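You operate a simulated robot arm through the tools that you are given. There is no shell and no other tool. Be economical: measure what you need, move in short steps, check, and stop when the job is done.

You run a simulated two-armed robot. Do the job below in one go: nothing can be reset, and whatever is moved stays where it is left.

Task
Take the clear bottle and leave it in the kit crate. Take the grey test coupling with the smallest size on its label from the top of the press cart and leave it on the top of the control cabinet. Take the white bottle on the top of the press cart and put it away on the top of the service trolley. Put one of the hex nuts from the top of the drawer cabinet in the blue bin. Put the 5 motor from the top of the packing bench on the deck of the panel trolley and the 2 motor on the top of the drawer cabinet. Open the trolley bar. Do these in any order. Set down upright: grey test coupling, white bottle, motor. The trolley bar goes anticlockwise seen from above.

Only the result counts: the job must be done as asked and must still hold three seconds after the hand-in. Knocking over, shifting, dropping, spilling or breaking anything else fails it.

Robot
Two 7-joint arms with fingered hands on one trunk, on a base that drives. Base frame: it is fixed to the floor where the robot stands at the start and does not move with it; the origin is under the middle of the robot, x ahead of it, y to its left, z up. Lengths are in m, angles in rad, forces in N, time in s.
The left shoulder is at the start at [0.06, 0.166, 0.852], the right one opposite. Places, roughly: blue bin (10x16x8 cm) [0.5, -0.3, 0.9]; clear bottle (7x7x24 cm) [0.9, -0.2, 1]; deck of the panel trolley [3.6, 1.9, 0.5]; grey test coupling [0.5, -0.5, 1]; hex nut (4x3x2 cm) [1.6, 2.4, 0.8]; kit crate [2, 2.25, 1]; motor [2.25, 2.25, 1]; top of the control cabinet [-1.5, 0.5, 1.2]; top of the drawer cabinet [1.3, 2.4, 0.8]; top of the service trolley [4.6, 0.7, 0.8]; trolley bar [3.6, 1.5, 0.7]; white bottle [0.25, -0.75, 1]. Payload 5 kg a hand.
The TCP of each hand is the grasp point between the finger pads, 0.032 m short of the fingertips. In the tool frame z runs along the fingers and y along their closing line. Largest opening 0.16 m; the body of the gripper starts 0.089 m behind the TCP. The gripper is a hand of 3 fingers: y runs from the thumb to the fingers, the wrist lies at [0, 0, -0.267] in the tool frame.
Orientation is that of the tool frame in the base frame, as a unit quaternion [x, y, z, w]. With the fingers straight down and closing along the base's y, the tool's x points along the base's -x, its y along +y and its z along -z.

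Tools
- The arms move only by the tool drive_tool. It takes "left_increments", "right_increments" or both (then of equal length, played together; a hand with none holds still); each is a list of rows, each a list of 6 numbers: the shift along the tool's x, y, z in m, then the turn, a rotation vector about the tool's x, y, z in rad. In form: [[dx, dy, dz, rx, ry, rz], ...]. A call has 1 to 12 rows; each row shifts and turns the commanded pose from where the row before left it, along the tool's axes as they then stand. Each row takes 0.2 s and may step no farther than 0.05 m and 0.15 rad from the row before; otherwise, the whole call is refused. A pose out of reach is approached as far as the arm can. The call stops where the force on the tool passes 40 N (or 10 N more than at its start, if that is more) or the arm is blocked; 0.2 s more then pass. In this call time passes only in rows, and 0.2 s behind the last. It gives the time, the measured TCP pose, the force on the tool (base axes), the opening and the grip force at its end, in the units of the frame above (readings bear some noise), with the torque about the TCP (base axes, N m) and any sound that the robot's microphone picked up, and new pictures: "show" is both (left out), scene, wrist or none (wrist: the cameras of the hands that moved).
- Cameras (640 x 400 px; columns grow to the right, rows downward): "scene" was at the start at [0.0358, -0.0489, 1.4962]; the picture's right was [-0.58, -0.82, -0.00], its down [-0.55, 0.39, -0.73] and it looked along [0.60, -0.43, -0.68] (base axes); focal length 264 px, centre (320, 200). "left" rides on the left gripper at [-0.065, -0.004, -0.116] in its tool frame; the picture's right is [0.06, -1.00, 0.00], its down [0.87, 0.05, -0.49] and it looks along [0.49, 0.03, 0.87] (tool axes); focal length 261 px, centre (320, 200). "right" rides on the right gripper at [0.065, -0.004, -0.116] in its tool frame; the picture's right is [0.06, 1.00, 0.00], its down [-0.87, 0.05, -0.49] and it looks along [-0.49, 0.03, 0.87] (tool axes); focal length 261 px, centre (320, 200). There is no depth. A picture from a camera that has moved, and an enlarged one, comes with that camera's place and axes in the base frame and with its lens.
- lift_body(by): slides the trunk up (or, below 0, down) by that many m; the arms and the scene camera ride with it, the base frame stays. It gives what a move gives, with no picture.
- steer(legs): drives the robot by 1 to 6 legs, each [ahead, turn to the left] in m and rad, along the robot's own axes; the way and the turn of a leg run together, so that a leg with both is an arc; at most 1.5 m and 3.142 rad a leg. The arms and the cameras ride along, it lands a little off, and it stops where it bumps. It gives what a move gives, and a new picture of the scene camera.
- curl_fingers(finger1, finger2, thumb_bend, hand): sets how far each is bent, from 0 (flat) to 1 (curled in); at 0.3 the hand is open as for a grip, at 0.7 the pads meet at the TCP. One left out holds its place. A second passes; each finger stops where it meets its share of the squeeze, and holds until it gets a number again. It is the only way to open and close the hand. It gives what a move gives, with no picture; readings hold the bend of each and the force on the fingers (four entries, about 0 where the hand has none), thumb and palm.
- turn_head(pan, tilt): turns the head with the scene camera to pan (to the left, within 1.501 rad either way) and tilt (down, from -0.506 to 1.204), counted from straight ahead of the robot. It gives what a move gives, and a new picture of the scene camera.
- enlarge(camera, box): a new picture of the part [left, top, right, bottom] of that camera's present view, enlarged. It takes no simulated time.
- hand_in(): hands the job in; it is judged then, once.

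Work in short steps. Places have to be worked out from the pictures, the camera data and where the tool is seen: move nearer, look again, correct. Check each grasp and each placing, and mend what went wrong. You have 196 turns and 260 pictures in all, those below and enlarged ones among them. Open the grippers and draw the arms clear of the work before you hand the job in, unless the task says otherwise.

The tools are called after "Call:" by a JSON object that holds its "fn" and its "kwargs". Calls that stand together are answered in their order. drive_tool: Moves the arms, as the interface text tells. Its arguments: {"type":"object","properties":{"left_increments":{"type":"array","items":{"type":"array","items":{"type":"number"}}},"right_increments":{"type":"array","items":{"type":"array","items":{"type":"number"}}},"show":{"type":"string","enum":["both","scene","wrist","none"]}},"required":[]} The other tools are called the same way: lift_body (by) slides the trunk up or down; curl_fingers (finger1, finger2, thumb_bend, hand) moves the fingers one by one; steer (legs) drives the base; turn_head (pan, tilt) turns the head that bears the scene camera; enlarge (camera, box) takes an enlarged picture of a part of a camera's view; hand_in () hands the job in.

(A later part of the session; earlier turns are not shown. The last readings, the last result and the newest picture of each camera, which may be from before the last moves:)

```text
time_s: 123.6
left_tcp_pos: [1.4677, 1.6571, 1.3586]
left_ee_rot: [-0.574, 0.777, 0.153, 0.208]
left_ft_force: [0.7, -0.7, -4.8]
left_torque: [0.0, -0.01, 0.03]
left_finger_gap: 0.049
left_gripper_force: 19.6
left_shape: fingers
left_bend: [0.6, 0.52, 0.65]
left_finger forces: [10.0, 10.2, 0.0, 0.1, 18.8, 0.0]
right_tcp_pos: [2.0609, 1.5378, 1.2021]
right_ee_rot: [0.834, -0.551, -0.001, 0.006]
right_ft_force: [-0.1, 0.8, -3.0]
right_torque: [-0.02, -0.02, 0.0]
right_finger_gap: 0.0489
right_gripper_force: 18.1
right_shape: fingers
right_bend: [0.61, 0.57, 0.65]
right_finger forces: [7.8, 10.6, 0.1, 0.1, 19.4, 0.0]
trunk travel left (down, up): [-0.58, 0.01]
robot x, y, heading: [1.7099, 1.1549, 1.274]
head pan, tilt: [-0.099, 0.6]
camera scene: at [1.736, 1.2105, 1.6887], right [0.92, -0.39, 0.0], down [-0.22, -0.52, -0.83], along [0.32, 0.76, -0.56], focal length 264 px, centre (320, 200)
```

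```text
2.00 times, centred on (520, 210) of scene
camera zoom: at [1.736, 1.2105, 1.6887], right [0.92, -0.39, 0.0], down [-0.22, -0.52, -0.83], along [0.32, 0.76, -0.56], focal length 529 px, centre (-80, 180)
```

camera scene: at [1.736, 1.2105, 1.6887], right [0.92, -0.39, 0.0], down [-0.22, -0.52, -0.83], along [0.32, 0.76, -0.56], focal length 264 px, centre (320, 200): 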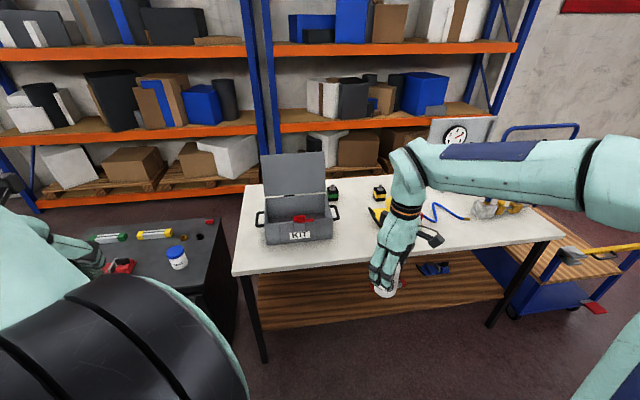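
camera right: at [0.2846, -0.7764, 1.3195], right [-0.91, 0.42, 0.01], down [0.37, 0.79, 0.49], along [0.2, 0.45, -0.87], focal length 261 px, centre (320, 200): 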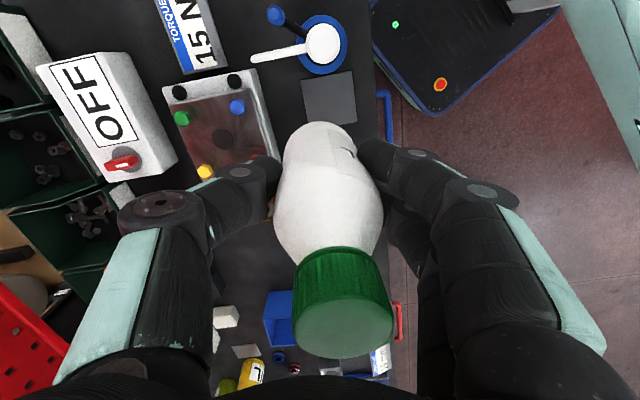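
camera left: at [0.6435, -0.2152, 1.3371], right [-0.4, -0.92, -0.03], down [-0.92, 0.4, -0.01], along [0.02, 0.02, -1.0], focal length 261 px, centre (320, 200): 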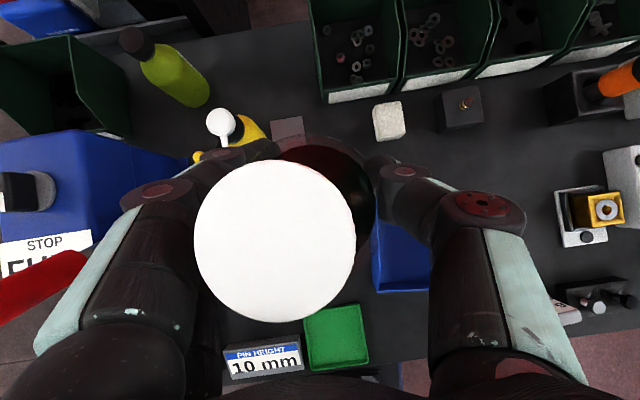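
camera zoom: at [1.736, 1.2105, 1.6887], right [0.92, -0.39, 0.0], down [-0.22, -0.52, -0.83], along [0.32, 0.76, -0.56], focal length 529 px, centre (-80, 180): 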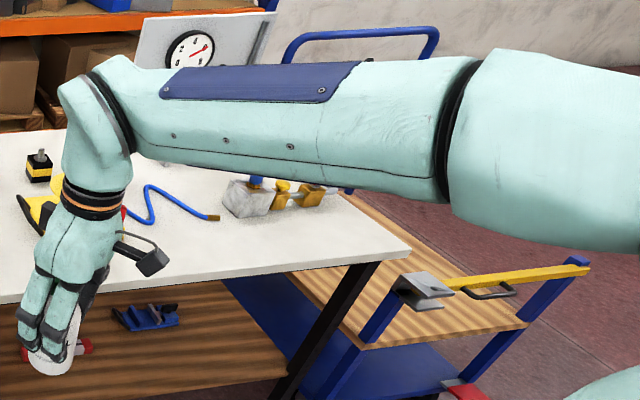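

Crate: centre about (2.0,2.1), rim z≈1.02, square to heading ~1.33. I check the hanging bottle in the left hand, then drive closer.

Call:
{"fn": "steer", "kwargs": {"legs": [[0, -0.22], [0.3, 0], [0, 0.27]]}}

Call:
{"fn": "turn_head", "kwargs": {"pan": 0.1, "tilt": 0.75}}

Call:
{"fn": "enlarge", "kwargs": {"camera": "left", "box": [0, 0, 640, 400]}}

```text
time_s: 127.3
left_tcp_pos: [1.5812, 1.899, 1.3584]
left_ee_rot: [-0.597, 0.759, 0.16, 0.204]
left_ft_force: [0.8, -0.2, -5.5]
left_torque: [-0.02, -0.07, -0.03]
left_finger_gap: 0.0488
left_gripper_force: 19.3
left_shape: fingers
left_bend: [0.6, 0.52, 0.65]
left_finger forces: [10.0, 10.1, 0.1, 0.0, 18.8, 0.0]
right_tcp_pos: [2.1817, 1.816, 1.2009]
right_ee_rot: [0.851, -0.525, 0.0, 0.006]
right_ft_force: [-0.9, -0.4, -2.3]
right_torque: [-0.03, -0.03, 0.02]
right_finger_gap: 0.0487
right_gripper_force: 18.6
right_shape: fingers
right_bend: [0.61, 0.57, 0.65]
right_finger forces: [7.6, 10.8, 0.0, 0.0, 19.4, 0.0]
trunk travel left (down, up): [-0.58, 0.01]
robot x, y, heading: [1.8609, 1.4152, 1.335]
head pan, tilt: [-0.099, 0.6]
camera scene: at [1.8767, 1.4702, 1.6886], right [0.94, -0.33, 0.0], down [-0.19, -0.53, -0.82], along [0.27, 0.78, -0.57], focal length 264 px, centre (320, 200)
```

scene: 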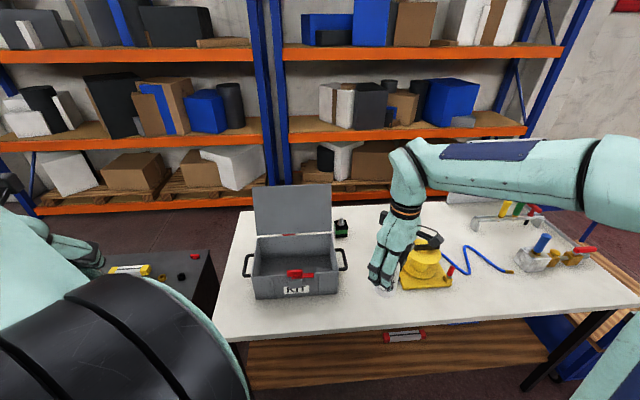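

```text
time_s: 128.1
left_tcp_pos: [1.5828, 1.8986, 1.3601]
left_ee_rot: [-0.598, 0.759, 0.161, 0.203]
left_ft_force: [-0.1, -0.8, -4.7]
left_torque: [-0.02, -0.03, -0.01]
left_finger_gap: 0.0487
left_gripper_force: 19.7
left_shape: fingers
left_bend: [0.6, 0.52, 0.65]
left_finger forces: [10.0, 10.0, 0.0, 0.1, 18.7, 0.1]
right_tcp_pos: [2.1819, 1.8164, 1.2015]
right_ee_rot: [0.851, -0.525, -0.001, 0.006]
right_ft_force: [0.1, -0.1, -2.3]
right_torque: [0.0, -0.03, 0.01]
right_finger_gap: 0.0487
right_gripper_force: 18.4
right_shape: fingers
right_bend: [0.61, 0.57, 0.65]
right_finger forces: [7.6, 10.8, 0.0, 0.1, 19.3, 0.1]
trunk travel left (down, up): [-0.58, 0.01]
robot x, y, heading: [1.8557, 1.4168, 1.329]
head pan, tilt: [0.099, 0.75]
camera scene: at [1.8599, 1.4684, 1.6758], right [0.99, -0.14, 0.0], down [-0.09, -0.68, -0.73], along [0.1, 0.72, -0.68], focal length 264 px, centre (320, 200)
```

scene: 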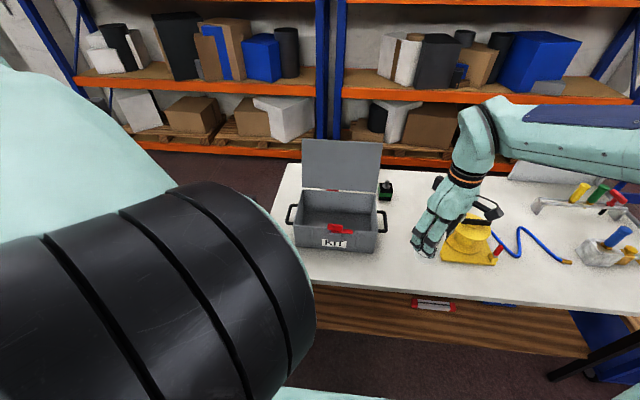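

```text
1.00 times, centred on (320, 200) of left
camera zoom: at [1.5853, 1.8963, 1.493], right [0.96, -0.29, -0.03], down [-0.29, -0.96, -0.01], along [-0.03, 0.02, -1.0], focal length 261 px, centre (320, 200)
```

zoom: 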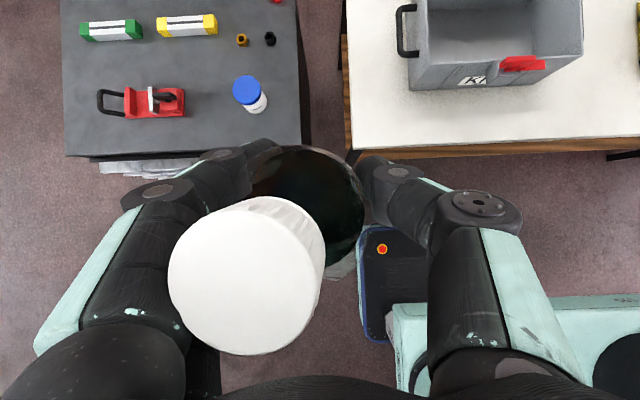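

The bottle hangs tilted ~16° (top toward me and left). I rotate the hand to bring it vertical, then move it in above the crate.

Call:
{"fn": "drive_tool", "kwargs": {"left_increments": [[0, 0, 0, -0.0775, 0.12, 0], [0, 0, 0, -0.0775, 0.12, 0], [-0.0251, -0.0354, 0.0151, 0, 0, 0], [-0.0251, -0.0354, 0.0151, 0, 0, 0], [-0.0251, -0.0354, 0.0151, 0, 0, 0], [-0.0251, -0.0354, 0.0151, 0, 0, 0], [-0.0251, -0.0354, 0.0151, 0, 0, 0], [-0.0251, -0.0354, 0.0151, 0, 0, 0], [-0.0251, -0.0354, 0.0151, 0, 0, 0]], "show": "both"}}

```text
time_s: 130.1
left_tcp_pos: [1.8509, 2.0525, 1.2709]
left_ee_rot: [-0.627, 0.763, 0.145, 0.063]
left_ft_force: [1.6, -0.1, -5.0]
left_torque: [0.07, -0.09, -0.01]
left_finger_gap: 0.0485
left_gripper_force: 19.1
left_shape: fingers
left_bend: [0.61, 0.52, 0.65]
left_finger forces: [10.0, 9.5, 0.0, 0.0, 19.1, 0.1]
right_tcp_pos: [2.182, 1.8173, 1.2015]
right_ee_rot: [0.851, -0.526, -0.001, 0.007]
right_ft_force: [0.1, 0.9, -2.4]
right_torque: [-0.01, 0.02, 0.0]
right_finger_gap: 0.0483
right_gripper_force: 18.8
right_shape: fingers
right_bend: [0.61, 0.57, 0.65]
right_finger forces: [7.7, 10.9, 0.1, 0.0, 19.2, 0.0]
trunk travel left (down, up): [-0.58, 0.01]
robot x, y, heading: [1.8583, 1.4141, 1.326]
head pan, tilt: [0.099, 0.75]
camera scene: at [1.8607, 1.4694, 1.6757], right [0.99, -0.14, 0.0], down [-0.09, -0.68, -0.73], along [0.1, 0.72, -0.68], focal length 264 px, centre (320, 200)
camera left: at [1.8785, 2.0789, 1.3996], right [0.96, -0.23, -0.16], down [-0.19, -0.95, 0.23], along [-0.2, -0.19, -0.96], focal length 261 px, centre (320, 200)
```

scene: 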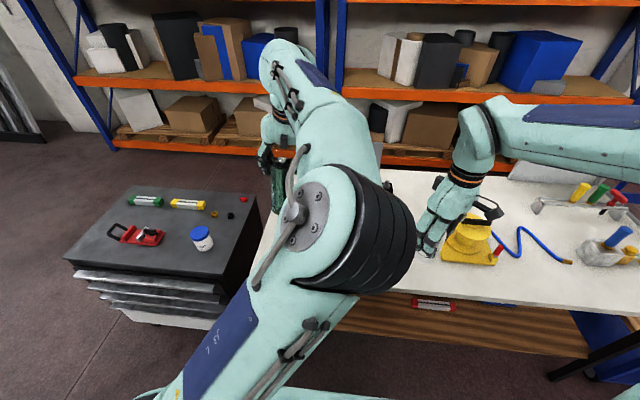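
left: 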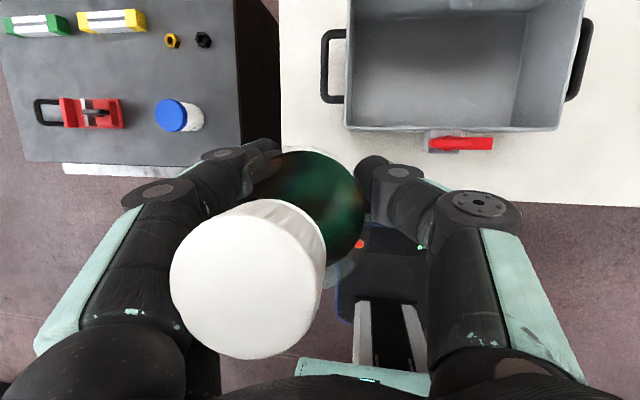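

The bottle is now vertical, and combining views gives crate rim z≈0.98, bench ≈0.86, crate centre ≈(2.02,2.14). I move over the crate.

Call:
{"fn": "drive_tool", "kwargs": {"left_increments": [[-0.026, -0.0288, 0.019, 0, 0, 0], [-0.026, -0.0288, 0.019, 0, 0, 0], [-0.026, -0.0288, 0.019, 0, 0, 0], [-0.026, -0.0288, 0.019, 0, 0, 0]], "show": "both"}}

```text
time_s: 131.1
left_tcp_pos: [1.9794, 2.1552, 1.2112]
left_ee_rot: [-0.627, 0.763, 0.145, 0.063]
left_ft_force: [1.5, -0.3, -5.1]
left_torque: [0.04, -0.06, 0.0]
left_finger_gap: 0.0483
left_gripper_force: 19.5
left_shape: fingers
left_bend: [0.61, 0.52, 0.65]
left_finger forces: [9.5, 9.7, 0.1, 0.1, 19.0, 0.0]
right_tcp_pos: [2.1816, 1.8187, 1.2009]
right_ee_rot: [0.85, -0.526, 0.0, 0.007]
right_ft_force: [0.3, 0.8, -2.1]
right_torque: [-0.03, -0.02, -0.03]
right_finger_gap: 0.0487
right_gripper_force: 18.7
right_shape: fingers
right_bend: [0.61, 0.57, 0.65]
right_finger forces: [7.8, 10.9, 0.0, 0.0, 19.2, 0.1]
trunk travel left (down, up): [-0.58, 0.01]
robot x, y, heading: [1.8546, 1.4158, 1.335]
head pan, tilt: [0.099, 0.75]
camera scene: at [1.8603, 1.4701, 1.6757], right [0.99, -0.14, 0.0], down [-0.09, -0.68, -0.73], along [0.1, 0.72, -0.68], focal length 264 px, centre (320, 200)
camera left: at [2.0069, 2.1815, 1.341], right [0.96, -0.23, -0.16], down [-0.19, -0.95, 0.23], along [-0.2, -0.19, -0.96], focal length 261 px, centre (320, 200)
```

scene: 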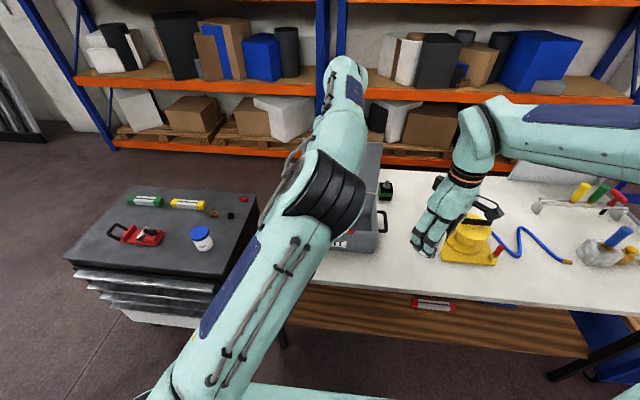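
left: 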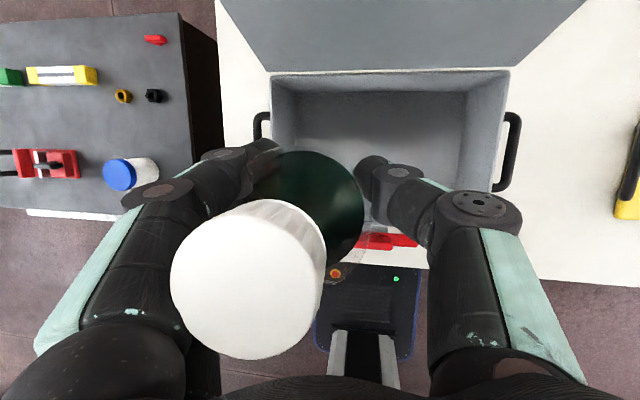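

The base will land inside the crate. I lower straight down most of the way.

Call:
{"fn": "drive_tool", "kwargs": {"left_increments": [[0.0105, -0.0055, 0.0356, 0, 0, 0], [0.0105, -0.0055, 0.0356, 0, 0, 0], [0.0105, -0.0055, 0.0356, 0, 0, 0], [0.0105, -0.0055, 0.0356, 0, 0, 0]], "show": "wrist"}}

```text
time_s: 132.1
left_tcp_pos: [1.9789, 2.1539, 1.063]
left_ee_rot: [-0.626, 0.764, 0.145, 0.065]
left_ft_force: [-0.2, 0.8, -5.2]
left_torque: [0.03, -0.05, 0.04]
left_finger_gap: 0.0483
left_gripper_force: 19.4
left_shape: fingers
left_bend: [0.61, 0.52, 0.65]
left_finger forces: [9.8, 9.8, 0.0, 0.0, 18.9, 0.0]
right_tcp_pos: [2.1836, 1.8176, 1.2018]
right_ee_rot: [0.851, -0.526, -0.001, 0.007]
right_ft_force: [-0.3, 2.0, -1.5]
right_torque: [-0.02, 0.01, 0.01]
right_finger_gap: 0.0488
right_gripper_force: 19.2
right_shape: fingers
right_bend: [0.61, 0.57, 0.65]
right_finger forces: [7.8, 11.0, 0.1, 0.1, 19.3, 0.1]
trunk travel left (down, up): [-0.58, 0.01]
robot x, y, heading: [1.8543, 1.4162, 1.336]
head pan, tilt: [0.099, 0.75]
camera left: at [2.0047, 2.179, 1.1922], right [0.96, -0.23, -0.16], down [-0.19, -0.95, 0.23], along [-0.2, -0.19, -0.96], focal length 261 px, centre (320, 200)
```

left: 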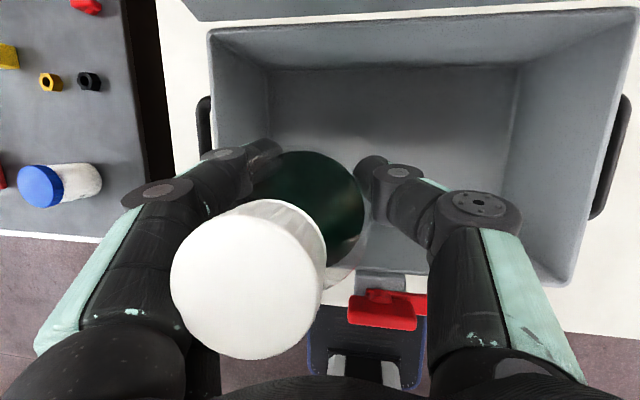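

I lower in small steps until the base touches the crate floor.

Call:
{"fn": "drive_tool", "kwargs": {"left_increments": [[0.0028, -0.0015, 0.0095, 0, 0, 0], [0.0028, -0.0015, 0.0095, 0, 0, 0]], "show": "none"}}

Call:
{"fn": "drive_tool", "kwargs": {"left_increments": [[0.0014, -0.0007, 0.0047, 0, 0, 0], [0.0014, -0.0007, 0.0047, 0, 0, 0]], "show": "none"}}

```text
time_s: 132.7
left_tcp_pos: [1.9784, 2.151, 1.0441]
left_ee_rot: [-0.626, 0.764, 0.145, 0.064]
left_ft_force: [-0.3, 0.9, -6.0]
left_torque: [0.03, -0.12, -0.03]
left_finger_gap: 0.0484
left_gripper_force: 19.7
left_shape: fingers
left_bend: [0.61, 0.52, 0.65]
left_finger forces: [9.7, 9.9, 0.0, 0.0, 18.9, 0.0]
right_tcp_pos: [2.1819, 1.8174, 1.2018]
right_ee_rot: [0.851, -0.525, 0.0, 0.006]
right_ft_force: [0.7, 0.4, -2.9]
right_torque: [-0.02, 0.0, 0.01]
right_finger_gap: 0.0488
right_gripper_force: 18.8
right_shape: fingers
right_bend: [0.61, 0.57, 0.65]
right_finger forces: [7.9, 10.9, 0.0, 0.0, 19.1, 0.0]
trunk travel left (down, up): [-0.58, 0.01]
robot x, y, heading: [1.8571, 1.4157, 1.334]
head pan, tilt: [0.099, 0.75]
```

```text
time_s: 133.2
left_tcp_pos: [1.9789, 2.1531, 1.0342]
left_ee_rot: [-0.626, 0.763, 0.146, 0.064]
left_ft_force: [0.3, -0.8, -5.6]
left_torque: [0.04, -0.06, 0.0]
left_finger_gap: 0.0485
left_gripper_force: 19.4
left_shape: fingers
left_bend: [0.61, 0.52, 0.65]
left_finger forces: [9.5, 9.8, 0.1, 0.1, 18.9, 0.1]
right_tcp_pos: [2.1816, 1.8169, 1.2013]
right_ee_rot: [0.851, -0.525, -0.001, 0.006]
right_ft_force: [0.2, 0.2, -2.3]
right_torque: [-0.03, -0.01, 0.02]
right_finger_gap: 0.0483
right_gripper_force: 19.3
right_shape: fingers
right_bend: [0.61, 0.57, 0.65]
right_finger forces: [7.9, 10.9, 0.0, 0.2, 19.2, 0.0]
trunk travel left (down, up): [-0.58, 0.01]
robot x, y, heading: [1.8582, 1.4172, 1.332]
head pan, tilt: [0.099, 0.75]
```

Still no contact; I go on in small steps with a look.

Call:
{"fn": "drive_tool", "kwargs": {"left_increments": [[0.0014, -0.0007, 0.0047, 0, 0, 0], [0.0014, -0.0007, 0.0047, 0, 0, 0], [0.0014, -0.0007, 0.0047, 0, 0, 0]], "show": "wrist"}}

```text
time_s: 134.1
left_tcp_pos: [1.98, 2.1527, 1.0176]
left_ee_rot: [-0.626, 0.764, 0.145, 0.064]
left_ft_force: [0.4, 0.5, -5.0]
left_torque: [0.05, -0.08, -0.02]
left_finger_gap: 0.0481
left_gripper_force: 19.1
left_shape: fingers
left_bend: [0.61, 0.52, 0.65]
left_finger forces: [9.6, 9.8, 0.1, 0.0, 18.9, 0.1]
right_tcp_pos: [2.1829, 1.8175, 1.2016]
right_ee_rot: [0.851, -0.525, 0.0, 0.006]
right_ft_force: [1.0, 0.7, -2.6]
right_torque: [-0.04, 0.0, 0.02]
right_finger_gap: 0.0486
right_gripper_force: 18.8
right_shape: fingers
right_bend: [0.61, 0.57, 0.65]
right_finger forces: [7.8, 10.9, 0.1, 0.1, 19.2, 0.1]
trunk travel left (down, up): [-0.58, 0.01]
robot x, y, heading: [1.8611, 1.4174, 1.336]
head pan, tilt: [0.099, 0.75]
camera left: at [2.0059, 2.1782, 1.1469], right [0.96, -0.23, -0.16], down [-0.19, -0.95, 0.23], along [-0.2, -0.19, -0.96], focal length 261 px, centre (320, 200)
```

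left: 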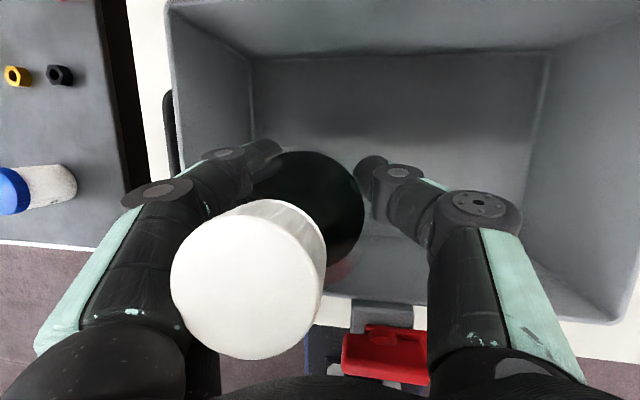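

Still free; fingers are inside the crate walls. I continue lowering with small steps.

Call:
{"fn": "drive_tool", "kwargs": {"left_increments": [[0.0014, -0.0007, 0.0047, 0, 0, 0], [0.0014, -0.0007, 0.0047, 0, 0, 0], [0.0014, -0.0007, 0.0047, 0, 0, 0]], "show": "none"}}

Call:
{"fn": "drive_tool", "kwargs": {"left_increments": [[0.0014, -0.0007, 0.0047, 0, 0, 0], [0.0014, -0.0007, 0.0047, 0, 0, 0]], "show": "wrist"}}

```text
time_s: 134.8
left_tcp_pos: [1.9815, 2.1533, 1.009]
left_ee_rot: [-0.625, 0.763, 0.148, 0.069]
left_ft_force: [2.2, 1.1, 32.6]
left_torque: [0.27, -0.31, -0.04]
left_finger_gap: 0.0469
left_gripper_force: 26.8
left_shape: fingers
left_bend: [0.61, 0.52, 0.66]
left_finger forces: [18.3, 10.6, 0.0, 0.1, 24.7, 0.0]
right_tcp_pos: [2.1806, 1.814, 1.2033]
right_ee_rot: [0.851, -0.526, 0.0, 0.005]
right_ft_force: [0.2, -0.1, -0.9]
right_torque: [-0.01, -0.04, 0.0]
right_finger_gap: 0.0487
right_gripper_force: 19.1
right_shape: fingers
right_bend: [0.61, 0.57, 0.65]
right_finger forces: [7.9, 10.9, 0.0, 0.0, 19.3, 0.1]
trunk travel left (down, up): [-0.58, 0.01]
robot x, y, heading: [1.8568, 1.4139, 1.333]
head pan, tilt: [0.099, 0.75]
```

```text
time_s: 135.2
left_tcp_pos: [1.9832, 2.1556, 1.0085]
left_ee_rot: [-0.624, 0.764, 0.149, 0.071]
left_ft_force: [0.2, -1.3, 18.0]
left_torque: [-0.19, -0.01, 0.02]
left_finger_gap: 0.0462
left_gripper_force: 22.3
left_shape: fingers
left_bend: [0.61, 0.52, 0.67]
left_finger forces: [12.2, 11.4, 0.0, 0.1, 20.9, 0.1]
right_tcp_pos: [2.1818, 1.8158, 1.2019]
right_ee_rot: [0.851, -0.526, -0.001, 0.006]
right_ft_force: [-0.2, 0.2, -1.7]
right_torque: [-0.07, 0.0, 0.03]
right_finger_gap: 0.0487
right_gripper_force: 19.0
right_shape: fingers
right_bend: [0.61, 0.57, 0.65]
right_finger forces: [7.7, 10.9, 0.0, 0.0, 19.2, 0.0]
trunk travel left (down, up): [-0.58, 0.01]
robot x, y, heading: [1.8598, 1.4169, 1.334]
head pan, tilt: [0.099, 0.75]
stopped in row 1 (left hand): the force on the tool passed its limit (the readings are from after the stop); the commanded pose is now the measured one
camera left: at [2.0087, 2.18, 1.1382], right [0.96, -0.23, -0.16], down [-0.2, -0.96, 0.22], along [-0.2, -0.18, -0.96], focal length 261 px, centre (320, 200)
```

left: 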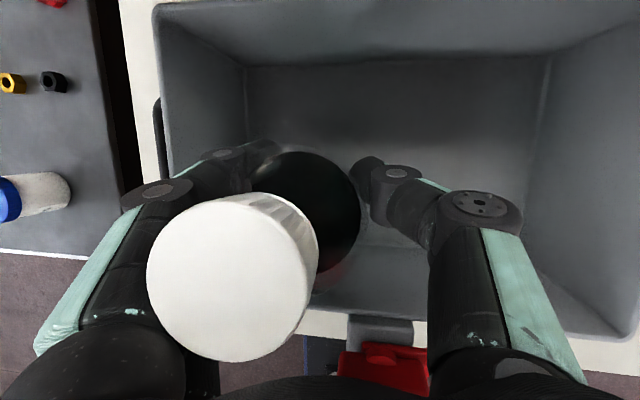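

Base touches the crate floor. I ease off slightly and open the fingers.

Call:
{"fn": "drive_tool", "kwargs": {"left_increments": [[-0.001, 0.0005, -0.003, 0, 0, 0]], "show": "none"}}

Call:
{"fn": "curl_fingers", "kwargs": {"hand": "left", "finger1": 0.48, "finger2": 0.48, "thumb_bend": 0.48}}

Call:
{"fn": "enlarge", "kwargs": {"camera": "left", "box": [0, 0, 640, 400]}}

```text
time_s: 135.6
left_tcp_pos: [1.9832, 2.156, 1.0086]
left_ee_rot: [-0.624, 0.764, 0.148, 0.07]
left_ft_force: [1.1, 0.1, 5.6]
left_torque: [0.08, -0.26, 0.0]
left_finger_gap: 0.0462
left_gripper_force: 22.2
left_shape: fingers
left_bend: [0.61, 0.52, 0.67]
left_finger forces: [12.7, 10.6, 0.1, 0.0, 21.5, 0.0]
right_tcp_pos: [2.1821, 1.8163, 1.2016]
right_ee_rot: [0.851, -0.526, -0.001, 0.006]
right_ft_force: [0.0, -0.2, -1.7]
right_torque: [0.01, -0.02, 0.0]
right_finger_gap: 0.0488
right_gripper_force: 18.5
right_shape: fingers
right_bend: [0.61, 0.57, 0.65]
right_finger forces: [7.9, 11.0, 0.1, 0.0, 19.2, 0.0]
trunk travel left (down, up): [-0.58, 0.01]
robot x, y, heading: [1.8556, 1.4146, 1.336]
head pan, tilt: [0.099, 0.75]
```

```text
time_s: 136.6
left_tcp_pos: [1.9819, 2.1554, 1.0111]
left_ee_rot: [-0.625, 0.763, 0.149, 0.07]
left_ft_force: [-0.1, -0.4, -0.4]
left_torque: [-0.04, -0.06, 0.01]
left_finger_gap: 0.0949
left_gripper_force: 0.5
left_shape: fingers
left_bend: [0.48, 0.48, 0.48]
left_finger forces: [0.3, 0.0, 0.1, 0.0, 0.1, 0.0]
right_tcp_pos: [2.183, 1.8164, 1.2015]
right_ee_rot: [0.85, -0.526, 0.0, 0.005]
right_ft_force: [0.5, 0.5, -2.0]
right_torque: [-0.02, -0.03, 0.02]
right_finger_gap: 0.0487
right_gripper_force: 18.8
right_shape: fingers
right_bend: [0.61, 0.57, 0.65]
right_finger forces: [7.8, 10.9, 0.1, 0.0, 19.1, 0.1]
trunk travel left (down, up): [-0.58, 0.01]
robot x, y, heading: [1.8548, 1.4179, 1.334]
head pan, tilt: [0.099, 0.75]
```

```text
1.00 times, centred on (320, 200) of left
camera zoom: at [2.0079, 2.1795, 1.139], right [0.96, -0.23, -0.16], down [-0.2, -0.96, 0.22], along [-0.2, -0.18, -0.96], focal length 261 px, centre (320, 200)
```

zoom: 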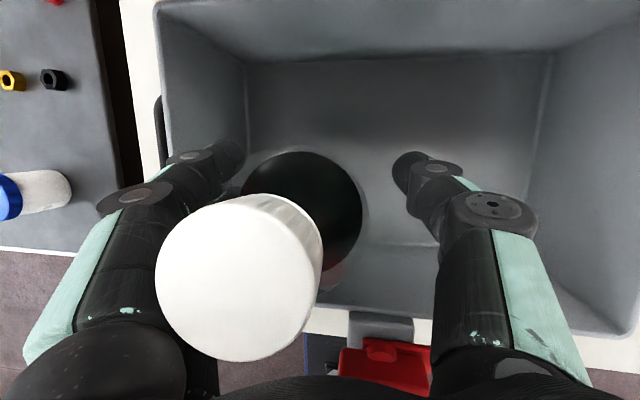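

Bottle stands free in the crate, near the left fingers. I shift the hand a centimetre left and rise straight up.

Call:
{"fn": "drive_tool", "kwargs": {"left_increments": [[0, 0.008, 0, 0, 0, 0], [-0.0084, 0.0044, -0.0285, 0, 0, 0], [-0.0112, 0.0059, -0.038, 0, 0, 0], [-0.0112, 0.0059, -0.038, 0, 0, 0], [-0.0112, 0.0059, -0.038, 0, 0, 0], [-0.0112, 0.0059, -0.038, 0, 0, 0]], "show": "both"}}

```text
time_s: 138.0
left_tcp_pos: [1.9711, 2.1549, 1.204]
left_ee_rot: [-0.624, 0.764, 0.148, 0.069]
left_ft_force: [0.3, -0.2, -0.3]
left_torque: [-0.03, -0.01, -0.02]
left_finger_gap: 0.095
left_gripper_force: 0.0
left_shape: fingers
left_bend: [0.48, 0.48, 0.48]
left_finger forces: [0.0, 0.0, 0.0, 0.0, 0.0, 0.0]
right_tcp_pos: [2.1819, 1.8156, 1.2007]
right_ee_rot: [0.851, -0.526, 0.0, 0.007]
right_ft_force: [-0.4, -0.1, -2.1]
right_torque: [0.0, -0.02, -0.03]
right_finger_gap: 0.0488
right_gripper_force: 19.0
right_shape: fingers
right_bend: [0.61, 0.57, 0.65]
right_finger forces: [7.8, 10.9, 0.0, 0.0, 19.2, 0.0]
trunk travel left (down, up): [-0.58, 0.01]
robot x, y, heading: [1.8572, 1.4148, 1.335]
head pan, tilt: [0.099, 0.75]
camera scene: at [1.8596, 1.4678, 1.6757], right [0.99, -0.14, 0.0], down [-0.09, -0.68, -0.73], along [0.1, 0.72, -0.68], focal length 264 px, centre (320, 200)
camera left: at [1.997, 2.1789, 1.3319], right [0.96, -0.23, -0.16], down [-0.2, -0.96, 0.22], along [-0.2, -0.18, -0.96], focal length 261 px, centre (320, 200)
```

scene: 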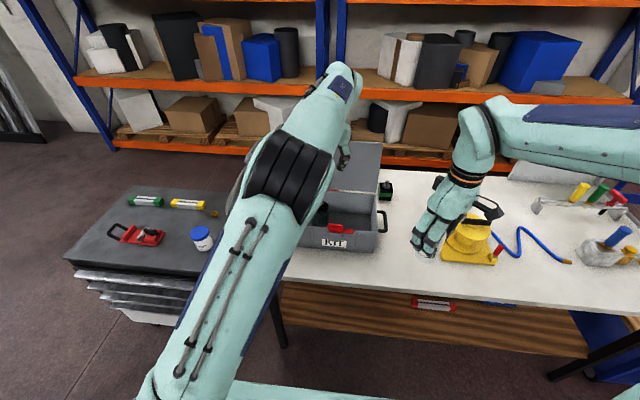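
left: 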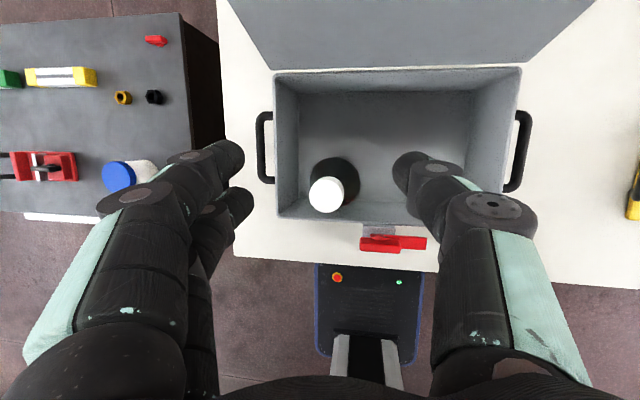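

The clear bottle stands in the crate. I retract the left hand and shift the robot to the right in front of the motors.

Call:
{"fn": "drive_tool", "kwargs": {"left_increments": [[0.039, 0.0105, -0.015, 0, 0, 0], [0.039, 0.0105, -0.015, 0, 0, 0], [0.039, 0.0105, -0.015, 0, 0, 0], [0.039, 0.0105, -0.015, 0, 0, 0], [0.039, 0.0105, -0.015, 0.0775, 0, 0], [0.039, 0.0105, -0.015, 0.0775, 0, 0]], "show": "none"}}

Call:
{"fn": "steer", "kwargs": {"legs": [[-0.15, 0], [0, -0.844], [0.424, 0], [0, 0.844]]}}

Call:
{"fn": "turn_head", "kwargs": {"pan": 0.0, "tilt": 0.7}}

```text
time_s: 139.4
left_tcp_pos: [1.8641, 1.9194, 1.2262]
left_ee_rot: [-0.618, 0.773, 0.088, 0.117]
left_ft_force: [0.3, 0.2, -0.3]
left_torque: [0.01, -0.03, 0.01]
left_finger_gap: 0.0947
left_gripper_force: 0.0
left_shape: fingers
left_bend: [0.48, 0.48, 0.48]
left_finger forces: [0.0, 0.0, 0.0, 0.0, 0.0, 0.0]
right_tcp_pos: [2.1806, 1.8157, 1.2033]
right_ee_rot: [0.851, -0.526, 0.0, 0.005]
right_ft_force: [0.2, -0.3, -2.1]
right_torque: [0.0, -0.02, 0.01]
right_finger_gap: 0.0486
right_gripper_force: 18.9
right_shape: fingers
right_bend: [0.61, 0.57, 0.65]
right_finger forces: [8.1, 11.0, 0.0, 0.1, 19.1, 0.1]
trunk travel left (down, up): [-0.58, 0.01]
robot x, y, heading: [1.8541, 1.4146, 1.332]
head pan, tilt: [0.099, 0.75]
```

```text
time_s: 147.3
left_tcp_pos: [2.2132, 1.9734, 1.2261]
left_ee_rot: [-0.612, 0.777, 0.088, 0.119]
left_ft_force: [-0.1, 0.4, 0.4]
left_torque: [0.02, -0.01, 0.01]
left_finger_gap: 0.0948
left_gripper_force: 0.1
left_shape: fingers
left_bend: [0.48, 0.48, 0.48]
left_finger forces: [0.1, 0.0, 0.0, 0.0, 0.0, 0.1]
right_tcp_pos: [2.5274, 1.8666, 1.2023]
right_ee_rot: [0.847, -0.532, 0.0, 0.005]
right_ft_force: [0.0, 0.0, -1.9]
right_torque: [-0.03, -0.01, 0.05]
right_finger_gap: 0.0482
right_gripper_force: 18.3
right_shape: fingers
right_bend: [0.61, 0.57, 0.65]
right_finger forces: [7.3, 10.4, 0.0, 0.0, 18.6, 0.1]
trunk travel left (down, up): [-0.58, 0.01]
robot x, y, heading: [2.195, 1.4685, 1.322]
head pan, tilt: [0.099, 0.75]
camera scene: at [2.1999, 1.522, 1.6758], right [0.99, -0.15, 0.0], down [-0.1, -0.67, -0.73], along [0.11, 0.72, -0.68], focal length 264 px, centre (320, 200)
```

scene: 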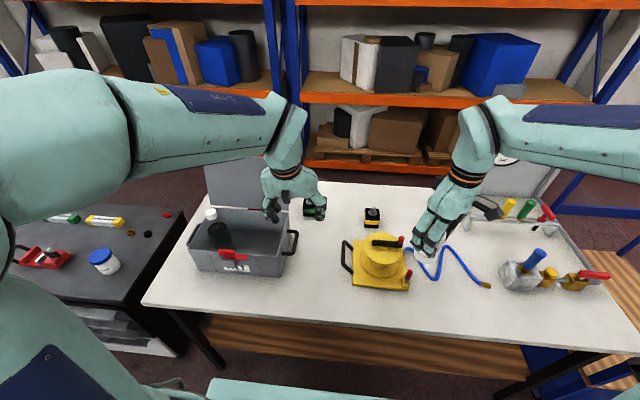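

```text
time_s: 148.0
left_tcp_pos: [2.2139, 1.9741, 1.2258]
left_ee_rot: [-0.612, 0.777, 0.087, 0.118]
left_ft_force: [-0.1, 0.4, 0.2]
left_torque: [0.03, -0.02, 0.01]
left_finger_gap: 0.0948
left_gripper_force: 0.0
left_shape: fingers
left_bend: [0.48, 0.48, 0.48]
left_finger forces: [0.0, 0.1, 0.0, 0.1, 0.1, 0.0]
right_tcp_pos: [2.5269, 1.866, 1.201]
right_ee_rot: [0.847, -0.532, -0.001, 0.007]
right_ft_force: [0.2, -0.3, -1.9]
right_torque: [0.0, -0.01, 0.01]
right_finger_gap: 0.0483
right_gripper_force: 18.5
right_shape: fingers
right_bend: [0.61, 0.57, 0.65]
right_finger forces: [7.4, 10.4, 0.1, 0.0, 18.6, 0.0]
trunk travel left (down, up): [-0.58, 0.01]
robot x, y, heading: [2.1952, 1.4678, 1.323]
head pan, tilt: [0.0, 0.7]
camera scene: at [2.2091, 1.5221, 1.68], right [0.97, -0.25, 0.0], down [-0.16, -0.62, -0.76], along [0.19, 0.74, -0.64], focal length 264 px, centre (320, 200)
```

scene: 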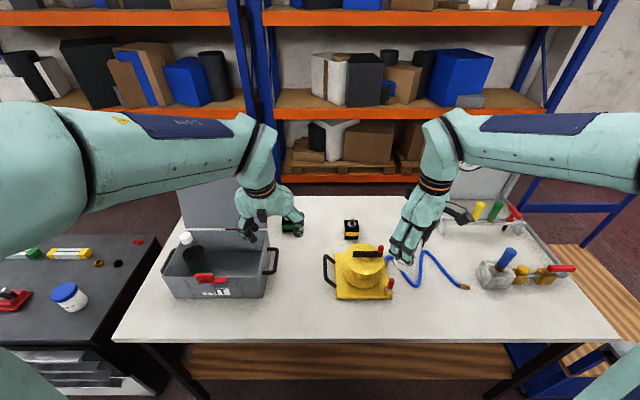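

Good view of both motors; I enlarge to read their numbers.

Call:
{"fn": "enlarge", "kwargs": {"camera": "scene", "box": [260, 200, 390, 280]}}

Call:
{"fn": "enlarge", "kwargs": {"camera": "left", "box": [0, 0, 640, 400]}}

```text
4.92 times, centred on (325, 240) of scene
camera zoom: at [2.2091, 1.5221, 1.68], right [0.97, -0.25, 0.0], down [-0.16, -0.62, -0.76], along [0.19, 0.74, -0.64], focal length 1302 px, centre (295, 3)
```

zoom: 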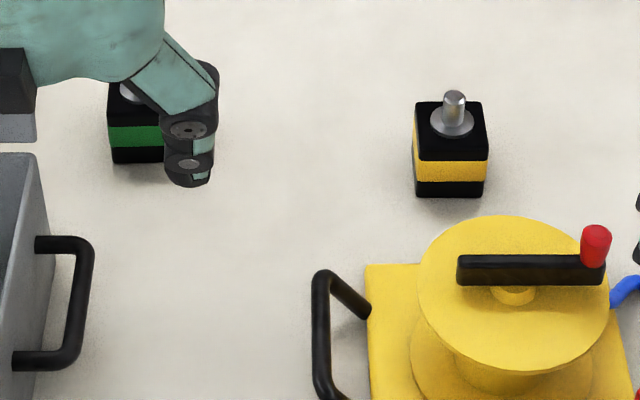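

```text
1.00 times, centred on (320, 200) of left
camera zoom: at [2.2223, 2.001, 1.3574], right [0.96, -0.29, -0.01], down [-0.28, -0.93, 0.22], along [-0.07, -0.21, -0.98], focal length 261 px, centre (320, 200)
```

zoom: 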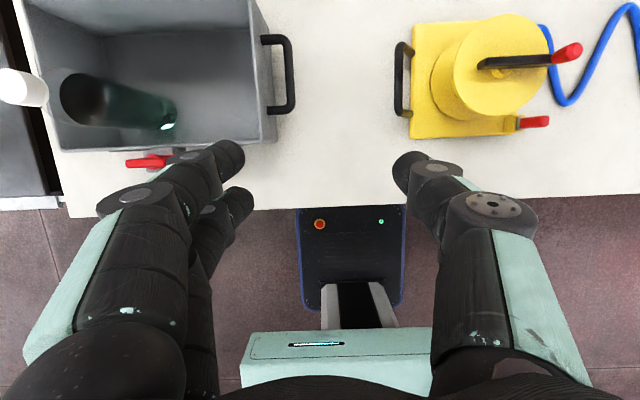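

No numbers visible yet; I zoom tightly on each motor.

Call:
{"fn": "enlarge", "kwargs": {"camera": "scene", "box": [335, 210, 370, 245]}}

Call:
{"fn": "enlarge", "kwargs": {"camera": "scene", "box": [400, 140, 640, 290]}}

```text
11.43 times, centred on (352, 228) of scene
camera zoom: at [2.2091, 1.5221, 1.68], right [0.97, -0.25, 0.0], down [-0.16, -0.62, -0.76], along [0.19, 0.74, -0.64], focal length 3023 px, centre (-51, -114)
```

zoom: 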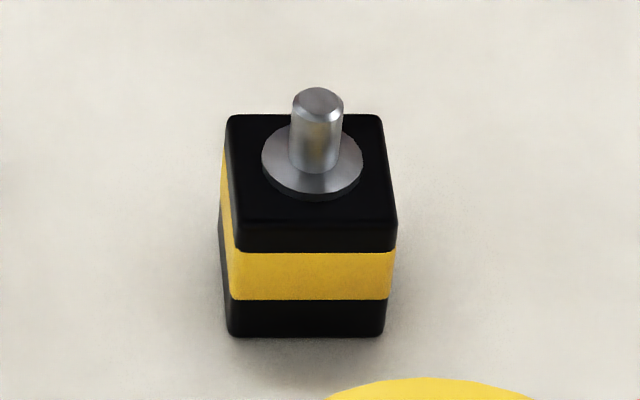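

```text
2.67 times, centred on (520, 215) of scene
camera zoom: at [2.2091, 1.5221, 1.68], right [0.97, -0.25, 0.0], down [-0.16, -0.62, -0.76], along [0.19, 0.74, -0.64], focal length 705 px, centre (-213, 160)
```

zoom: 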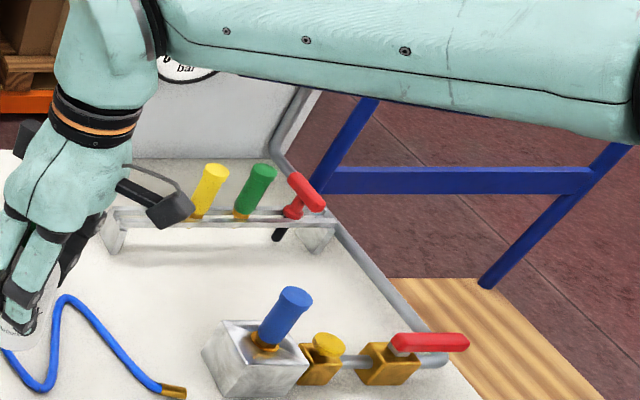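

No numbers on the near faces; the left wrist camera looks back and can see the far faces. I advance 8 cm and bring the left hand, vertical, above the green motor.

Call:
{"fn": "steer", "kwargs": {"legs": [[0.08, 0]]}}

Call:
{"fn": "drive_tool", "kwargs": {"left_increments": [[0, 0, 0, 0, 0.147, 0], [0, 0, 0, 0, 0.147, 0], [-0.045, 0, 0, 0, 0, 0], [-0.045, 0, 0.01, 0, 0, 0], [-0.045, 0, 0.02, 0, 0, 0], [-0.045, 0, 0.02, 0, 0, 0], [-0.045, 0, 0.02, 0, 0, 0]], "show": "both"}}

```text
time_s: 149.1
left_tcp_pos: [2.2339, 2.0537, 1.2266]
left_ee_rot: [-0.613, 0.777, 0.087, 0.118]
left_ft_force: [0.2, -0.2, -0.2]
left_torque: [-0.01, 0.03, 0.04]
left_finger_gap: 0.095
left_gripper_force: 0.1
left_shape: fingers
left_bend: [0.48, 0.48, 0.48]
left_finger forces: [0.0, 0.1, 0.1, 0.0, 0.0, 0.1]
right_tcp_pos: [2.5479, 1.9466, 1.2023]
right_ee_rot: [0.847, -0.532, 0.0, 0.007]
right_ft_force: [0.3, 0.8, -2.0]
right_torque: [-0.05, -0.04, -0.01]
right_finger_gap: 0.048
right_gripper_force: 18.9
right_shape: fingers
right_bend: [0.61, 0.57, 0.65]
right_finger forces: [7.4, 10.4, 0.0, 0.0, 18.7, 0.0]
trunk travel left (down, up): [-0.58, 0.01]
robot x, y, heading: [2.2184, 1.5448, 1.317]
head pan, tilt: [0.0, 0.7]
camera scene: at [2.2298, 1.6034, 1.6799], right [0.97, -0.25, 0.0], down [-0.16, -0.63, -0.76], along [0.19, 0.74, -0.65], focal length 264 px, centre (320, 200)
```

scene: 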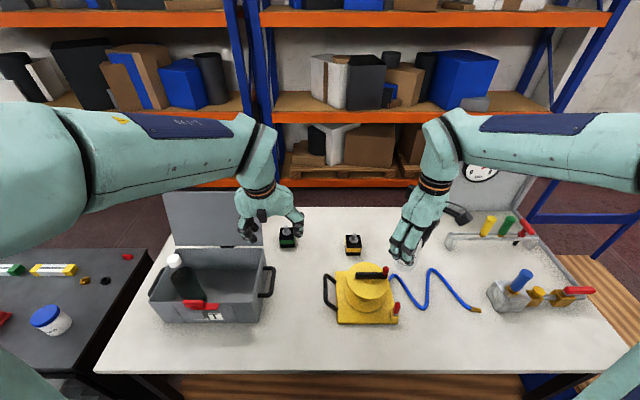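

```text
time_s: 150.7
left_tcp_pos: [2.2869, 2.2742, 1.1563]
left_ee_rot: [-0.618, 0.786, -0.004, 0.002]
left_ft_force: [-0.2, 0.2, -0.3]
left_torque: [-0.05, 0.0, 0.02]
left_finger_gap: 0.0949
left_gripper_force: 0.1
left_shape: fingers
left_bend: [0.48, 0.48, 0.48]
left_finger forces: [0.0, 0.0, 0.0, 0.1, 0.1, 0.1]
right_tcp_pos: [2.5476, 1.9479, 1.201]
right_ee_rot: [0.848, -0.531, 0.0, 0.007]
right_ft_force: [-0.2, 0.3, -2.9]
right_torque: [-0.04, 0.02, 0.01]
right_finger_gap: 0.0482
right_gripper_force: 18.2
right_shape: fingers
right_bend: [0.61, 0.57, 0.65]
right_finger forces: [7.6, 10.6, 0.0, 0.0, 18.6, 0.1]
trunk travel left (down, up): [-0.58, 0.01]
robot x, y, heading: [2.2183, 1.5475, 1.328]
head pan, tilt: [0.0, 0.7]
camera scene: at [2.2297, 1.6036, 1.6799], right [0.97, -0.25, 0.0], down [-0.16, -0.63, -0.76], along [0.19, 0.74, -0.65], focal length 264 px, centre (320, 200)
camera left: at [2.3047, 2.3374, 1.2733], right [0.96, -0.3, 0.01], down [-0.26, -0.83, 0.49], along [-0.14, -0.47, -0.87], focal length 261 px, centre (320, 200)
```

scene: 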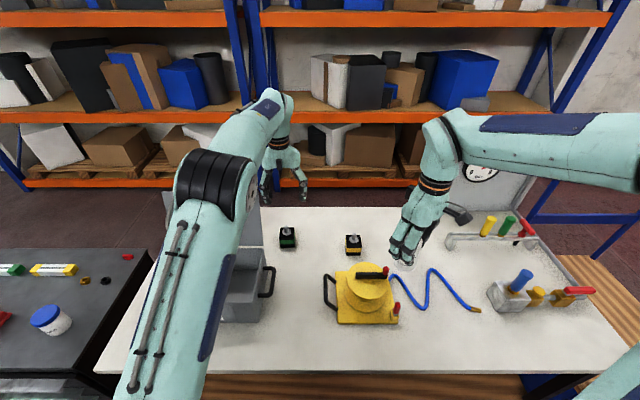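
left: 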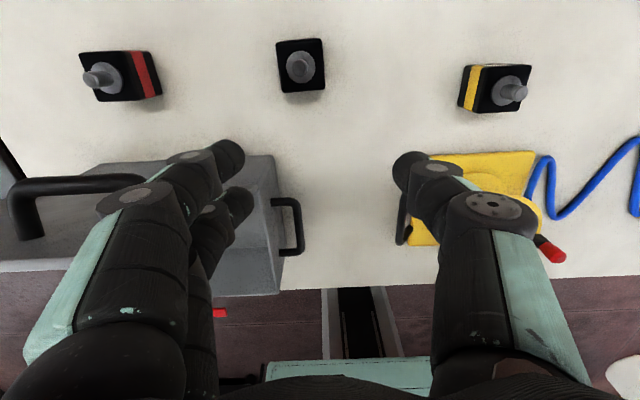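

A third motor (red band) stands behind the crate lid. I enlarge the left view on all three.

Call:
{"fn": "enlarge", "kwargs": {"camera": "left", "box": [60, 20, 340, 130]}}

Call:
{"fn": "enlarge", "kwargs": {"camera": "left", "box": [420, 30, 560, 130]}}

Call:
{"fn": "enlarge", "kwargs": {"camera": "scene", "box": [270, 215, 310, 255]}}

```text
2.29 times, centred on (200, 75) of left
camera zoom: at [2.3047, 2.3374, 1.2733], right [0.96, -0.3, 0.01], down [-0.26, -0.83, 0.49], along [-0.14, -0.47, -0.87], focal length 596 px, centre (594, 486)
```

zoom: 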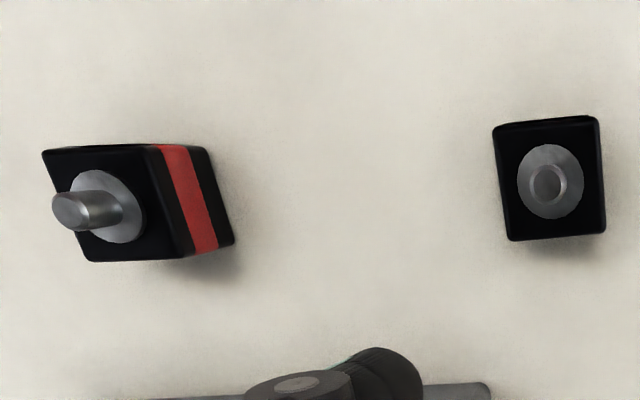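

```text
4.00 times, centred on (490, 80) of left
camera zoom: at [2.3047, 2.3374, 1.2733], right [0.96, -0.3, 0.01], down [-0.26, -0.83, 0.49], along [-0.14, -0.47, -0.87], focal length 1043 px, centre (-360, 680)
```

zoom: 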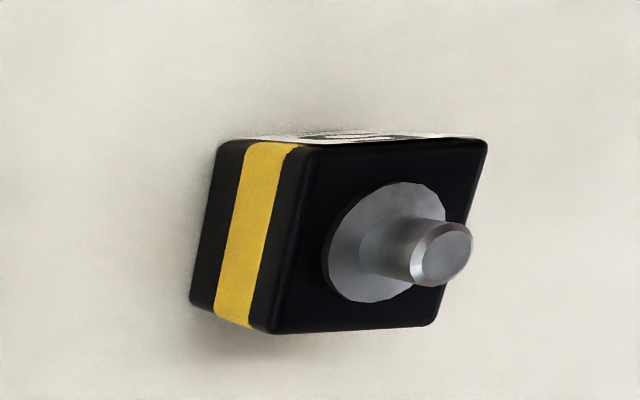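

```text
10.00 times, centred on (290, 235) of scene
camera zoom: at [2.2297, 1.6036, 1.6799], right [0.97, -0.25, 0.0], down [-0.16, -0.63, -0.76], along [0.19, 0.74, -0.65], focal length 2645 px, centre (620, -150)
```

zoom: 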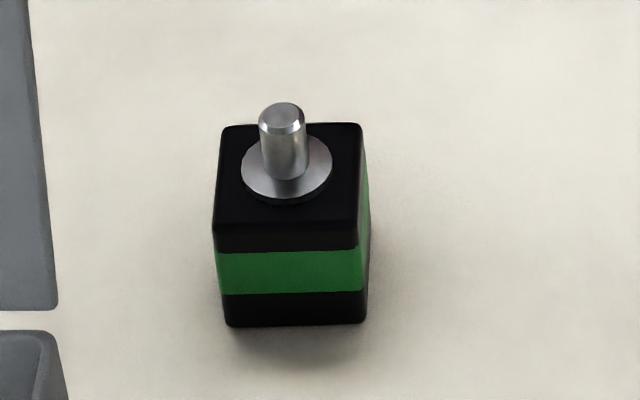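

The yellow motor carries a white label on its far face. I reach farther and lower between the motors so the wrist camera can look back at the far faces.

Call:
{"fn": "drive_tool", "kwargs": {"left_increments": [[-0.016, -0.016, 0.036, 0, 0, 0], [-0.016, -0.016, 0.036, 0, 0, 0], [-0.016, -0.016, 0.036, 0, 0, 0], [-0.016, -0.016, 0.036, 0, 0, 0], [-0.016, -0.016, 0.036, 0, 0, 0]], "show": "wrist"}}

```text
time_s: 151.9
left_tcp_pos: [2.388, 2.3232, 0.977]
left_ee_rot: [-0.619, 0.786, -0.004, 0.002]
left_ft_force: [0.6, -0.5, 0.4]
left_torque: [-0.02, -0.03, -0.03]
left_finger_gap: 0.0951
left_gripper_force: 0.0
left_shape: fingers
left_bend: [0.48, 0.48, 0.48]
left_finger forces: [0.0, 0.1, 0.0, 0.0, 0.1, 0.0]
left hand out of reach, approached as far as the arm can: row 5
right_tcp_pos: [2.5479, 1.9456, 1.201]
right_ee_rot: [0.848, -0.53, 0.0, 0.007]
right_ft_force: [0.4, -0.2, -2.7]
right_torque: [-0.04, -0.01, 0.0]
right_finger_gap: 0.048
right_gripper_force: 18.2
right_shape: fingers
right_bend: [0.61, 0.57, 0.65]
right_finger forces: [7.6, 10.6, 0.0, 0.0, 18.6, 0.0]
trunk travel left (down, up): [-0.58, 0.01]
robot x, y, heading: [2.2198, 1.5485, 1.323]
head pan, tilt: [0.0, 0.7]
camera left: at [2.4055, 2.386, 1.0936], right [0.96, -0.29, 0.01], down [-0.26, -0.83, 0.49], along [-0.14, -0.47, -0.87], focal length 261 px, centre (320, 200)
```

left: 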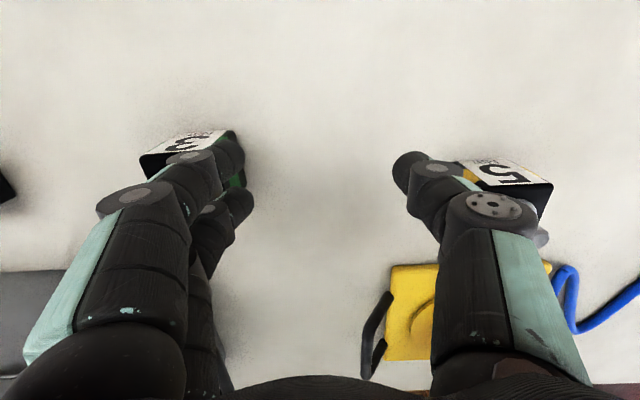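

Yellow reads 5, green looks like 3. I enlarge to confirm.

Call:
{"fn": "enlarge", "kwargs": {"camera": "left", "box": [130, 110, 250, 190]}}

Call:
{"fn": "enlarge", "kwargs": {"camera": "left", "box": [440, 140, 570, 230]}}

Call:
{"fn": "enlarge", "kwargs": {"camera": "left", "box": [0, 130, 80, 230]}}

```text
5.00 times, centred on (190, 150) of left
camera zoom: at [2.4055, 2.386, 1.0936], right [0.96, -0.29, 0.01], down [-0.26, -0.83, 0.49], along [-0.14, -0.47, -0.87], focal length 1303 px, centre (970, 450)
```

zoom: 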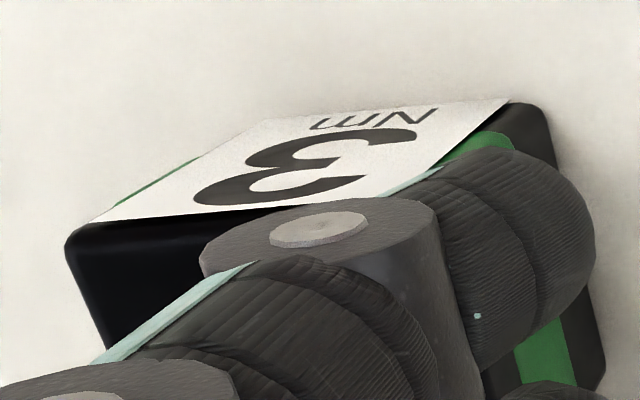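

```text
4.44 times, centred on (505, 185) of left
camera zoom: at [2.4055, 2.386, 1.0936], right [0.96, -0.29, 0.01], down [-0.26, -0.83, 0.49], along [-0.14, -0.47, -0.87], focal length 1158 px, centre (-502, 267)
```

zoom: 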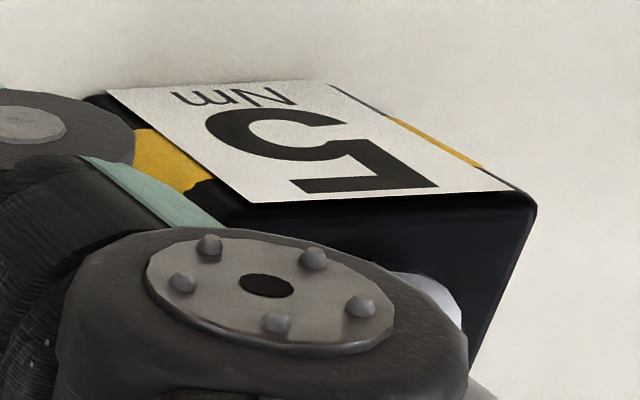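

```text
4.00 times, centred on (40, 180) of left
camera zoom: at [2.4055, 2.386, 1.0936], right [0.96, -0.29, 0.01], down [-0.26, -0.83, 0.49], along [-0.14, -0.47, -0.87], focal length 1043 px, centre (1440, 280)
```

zoom: 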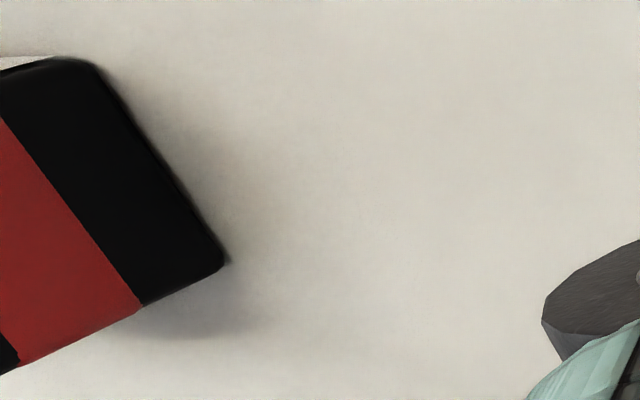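

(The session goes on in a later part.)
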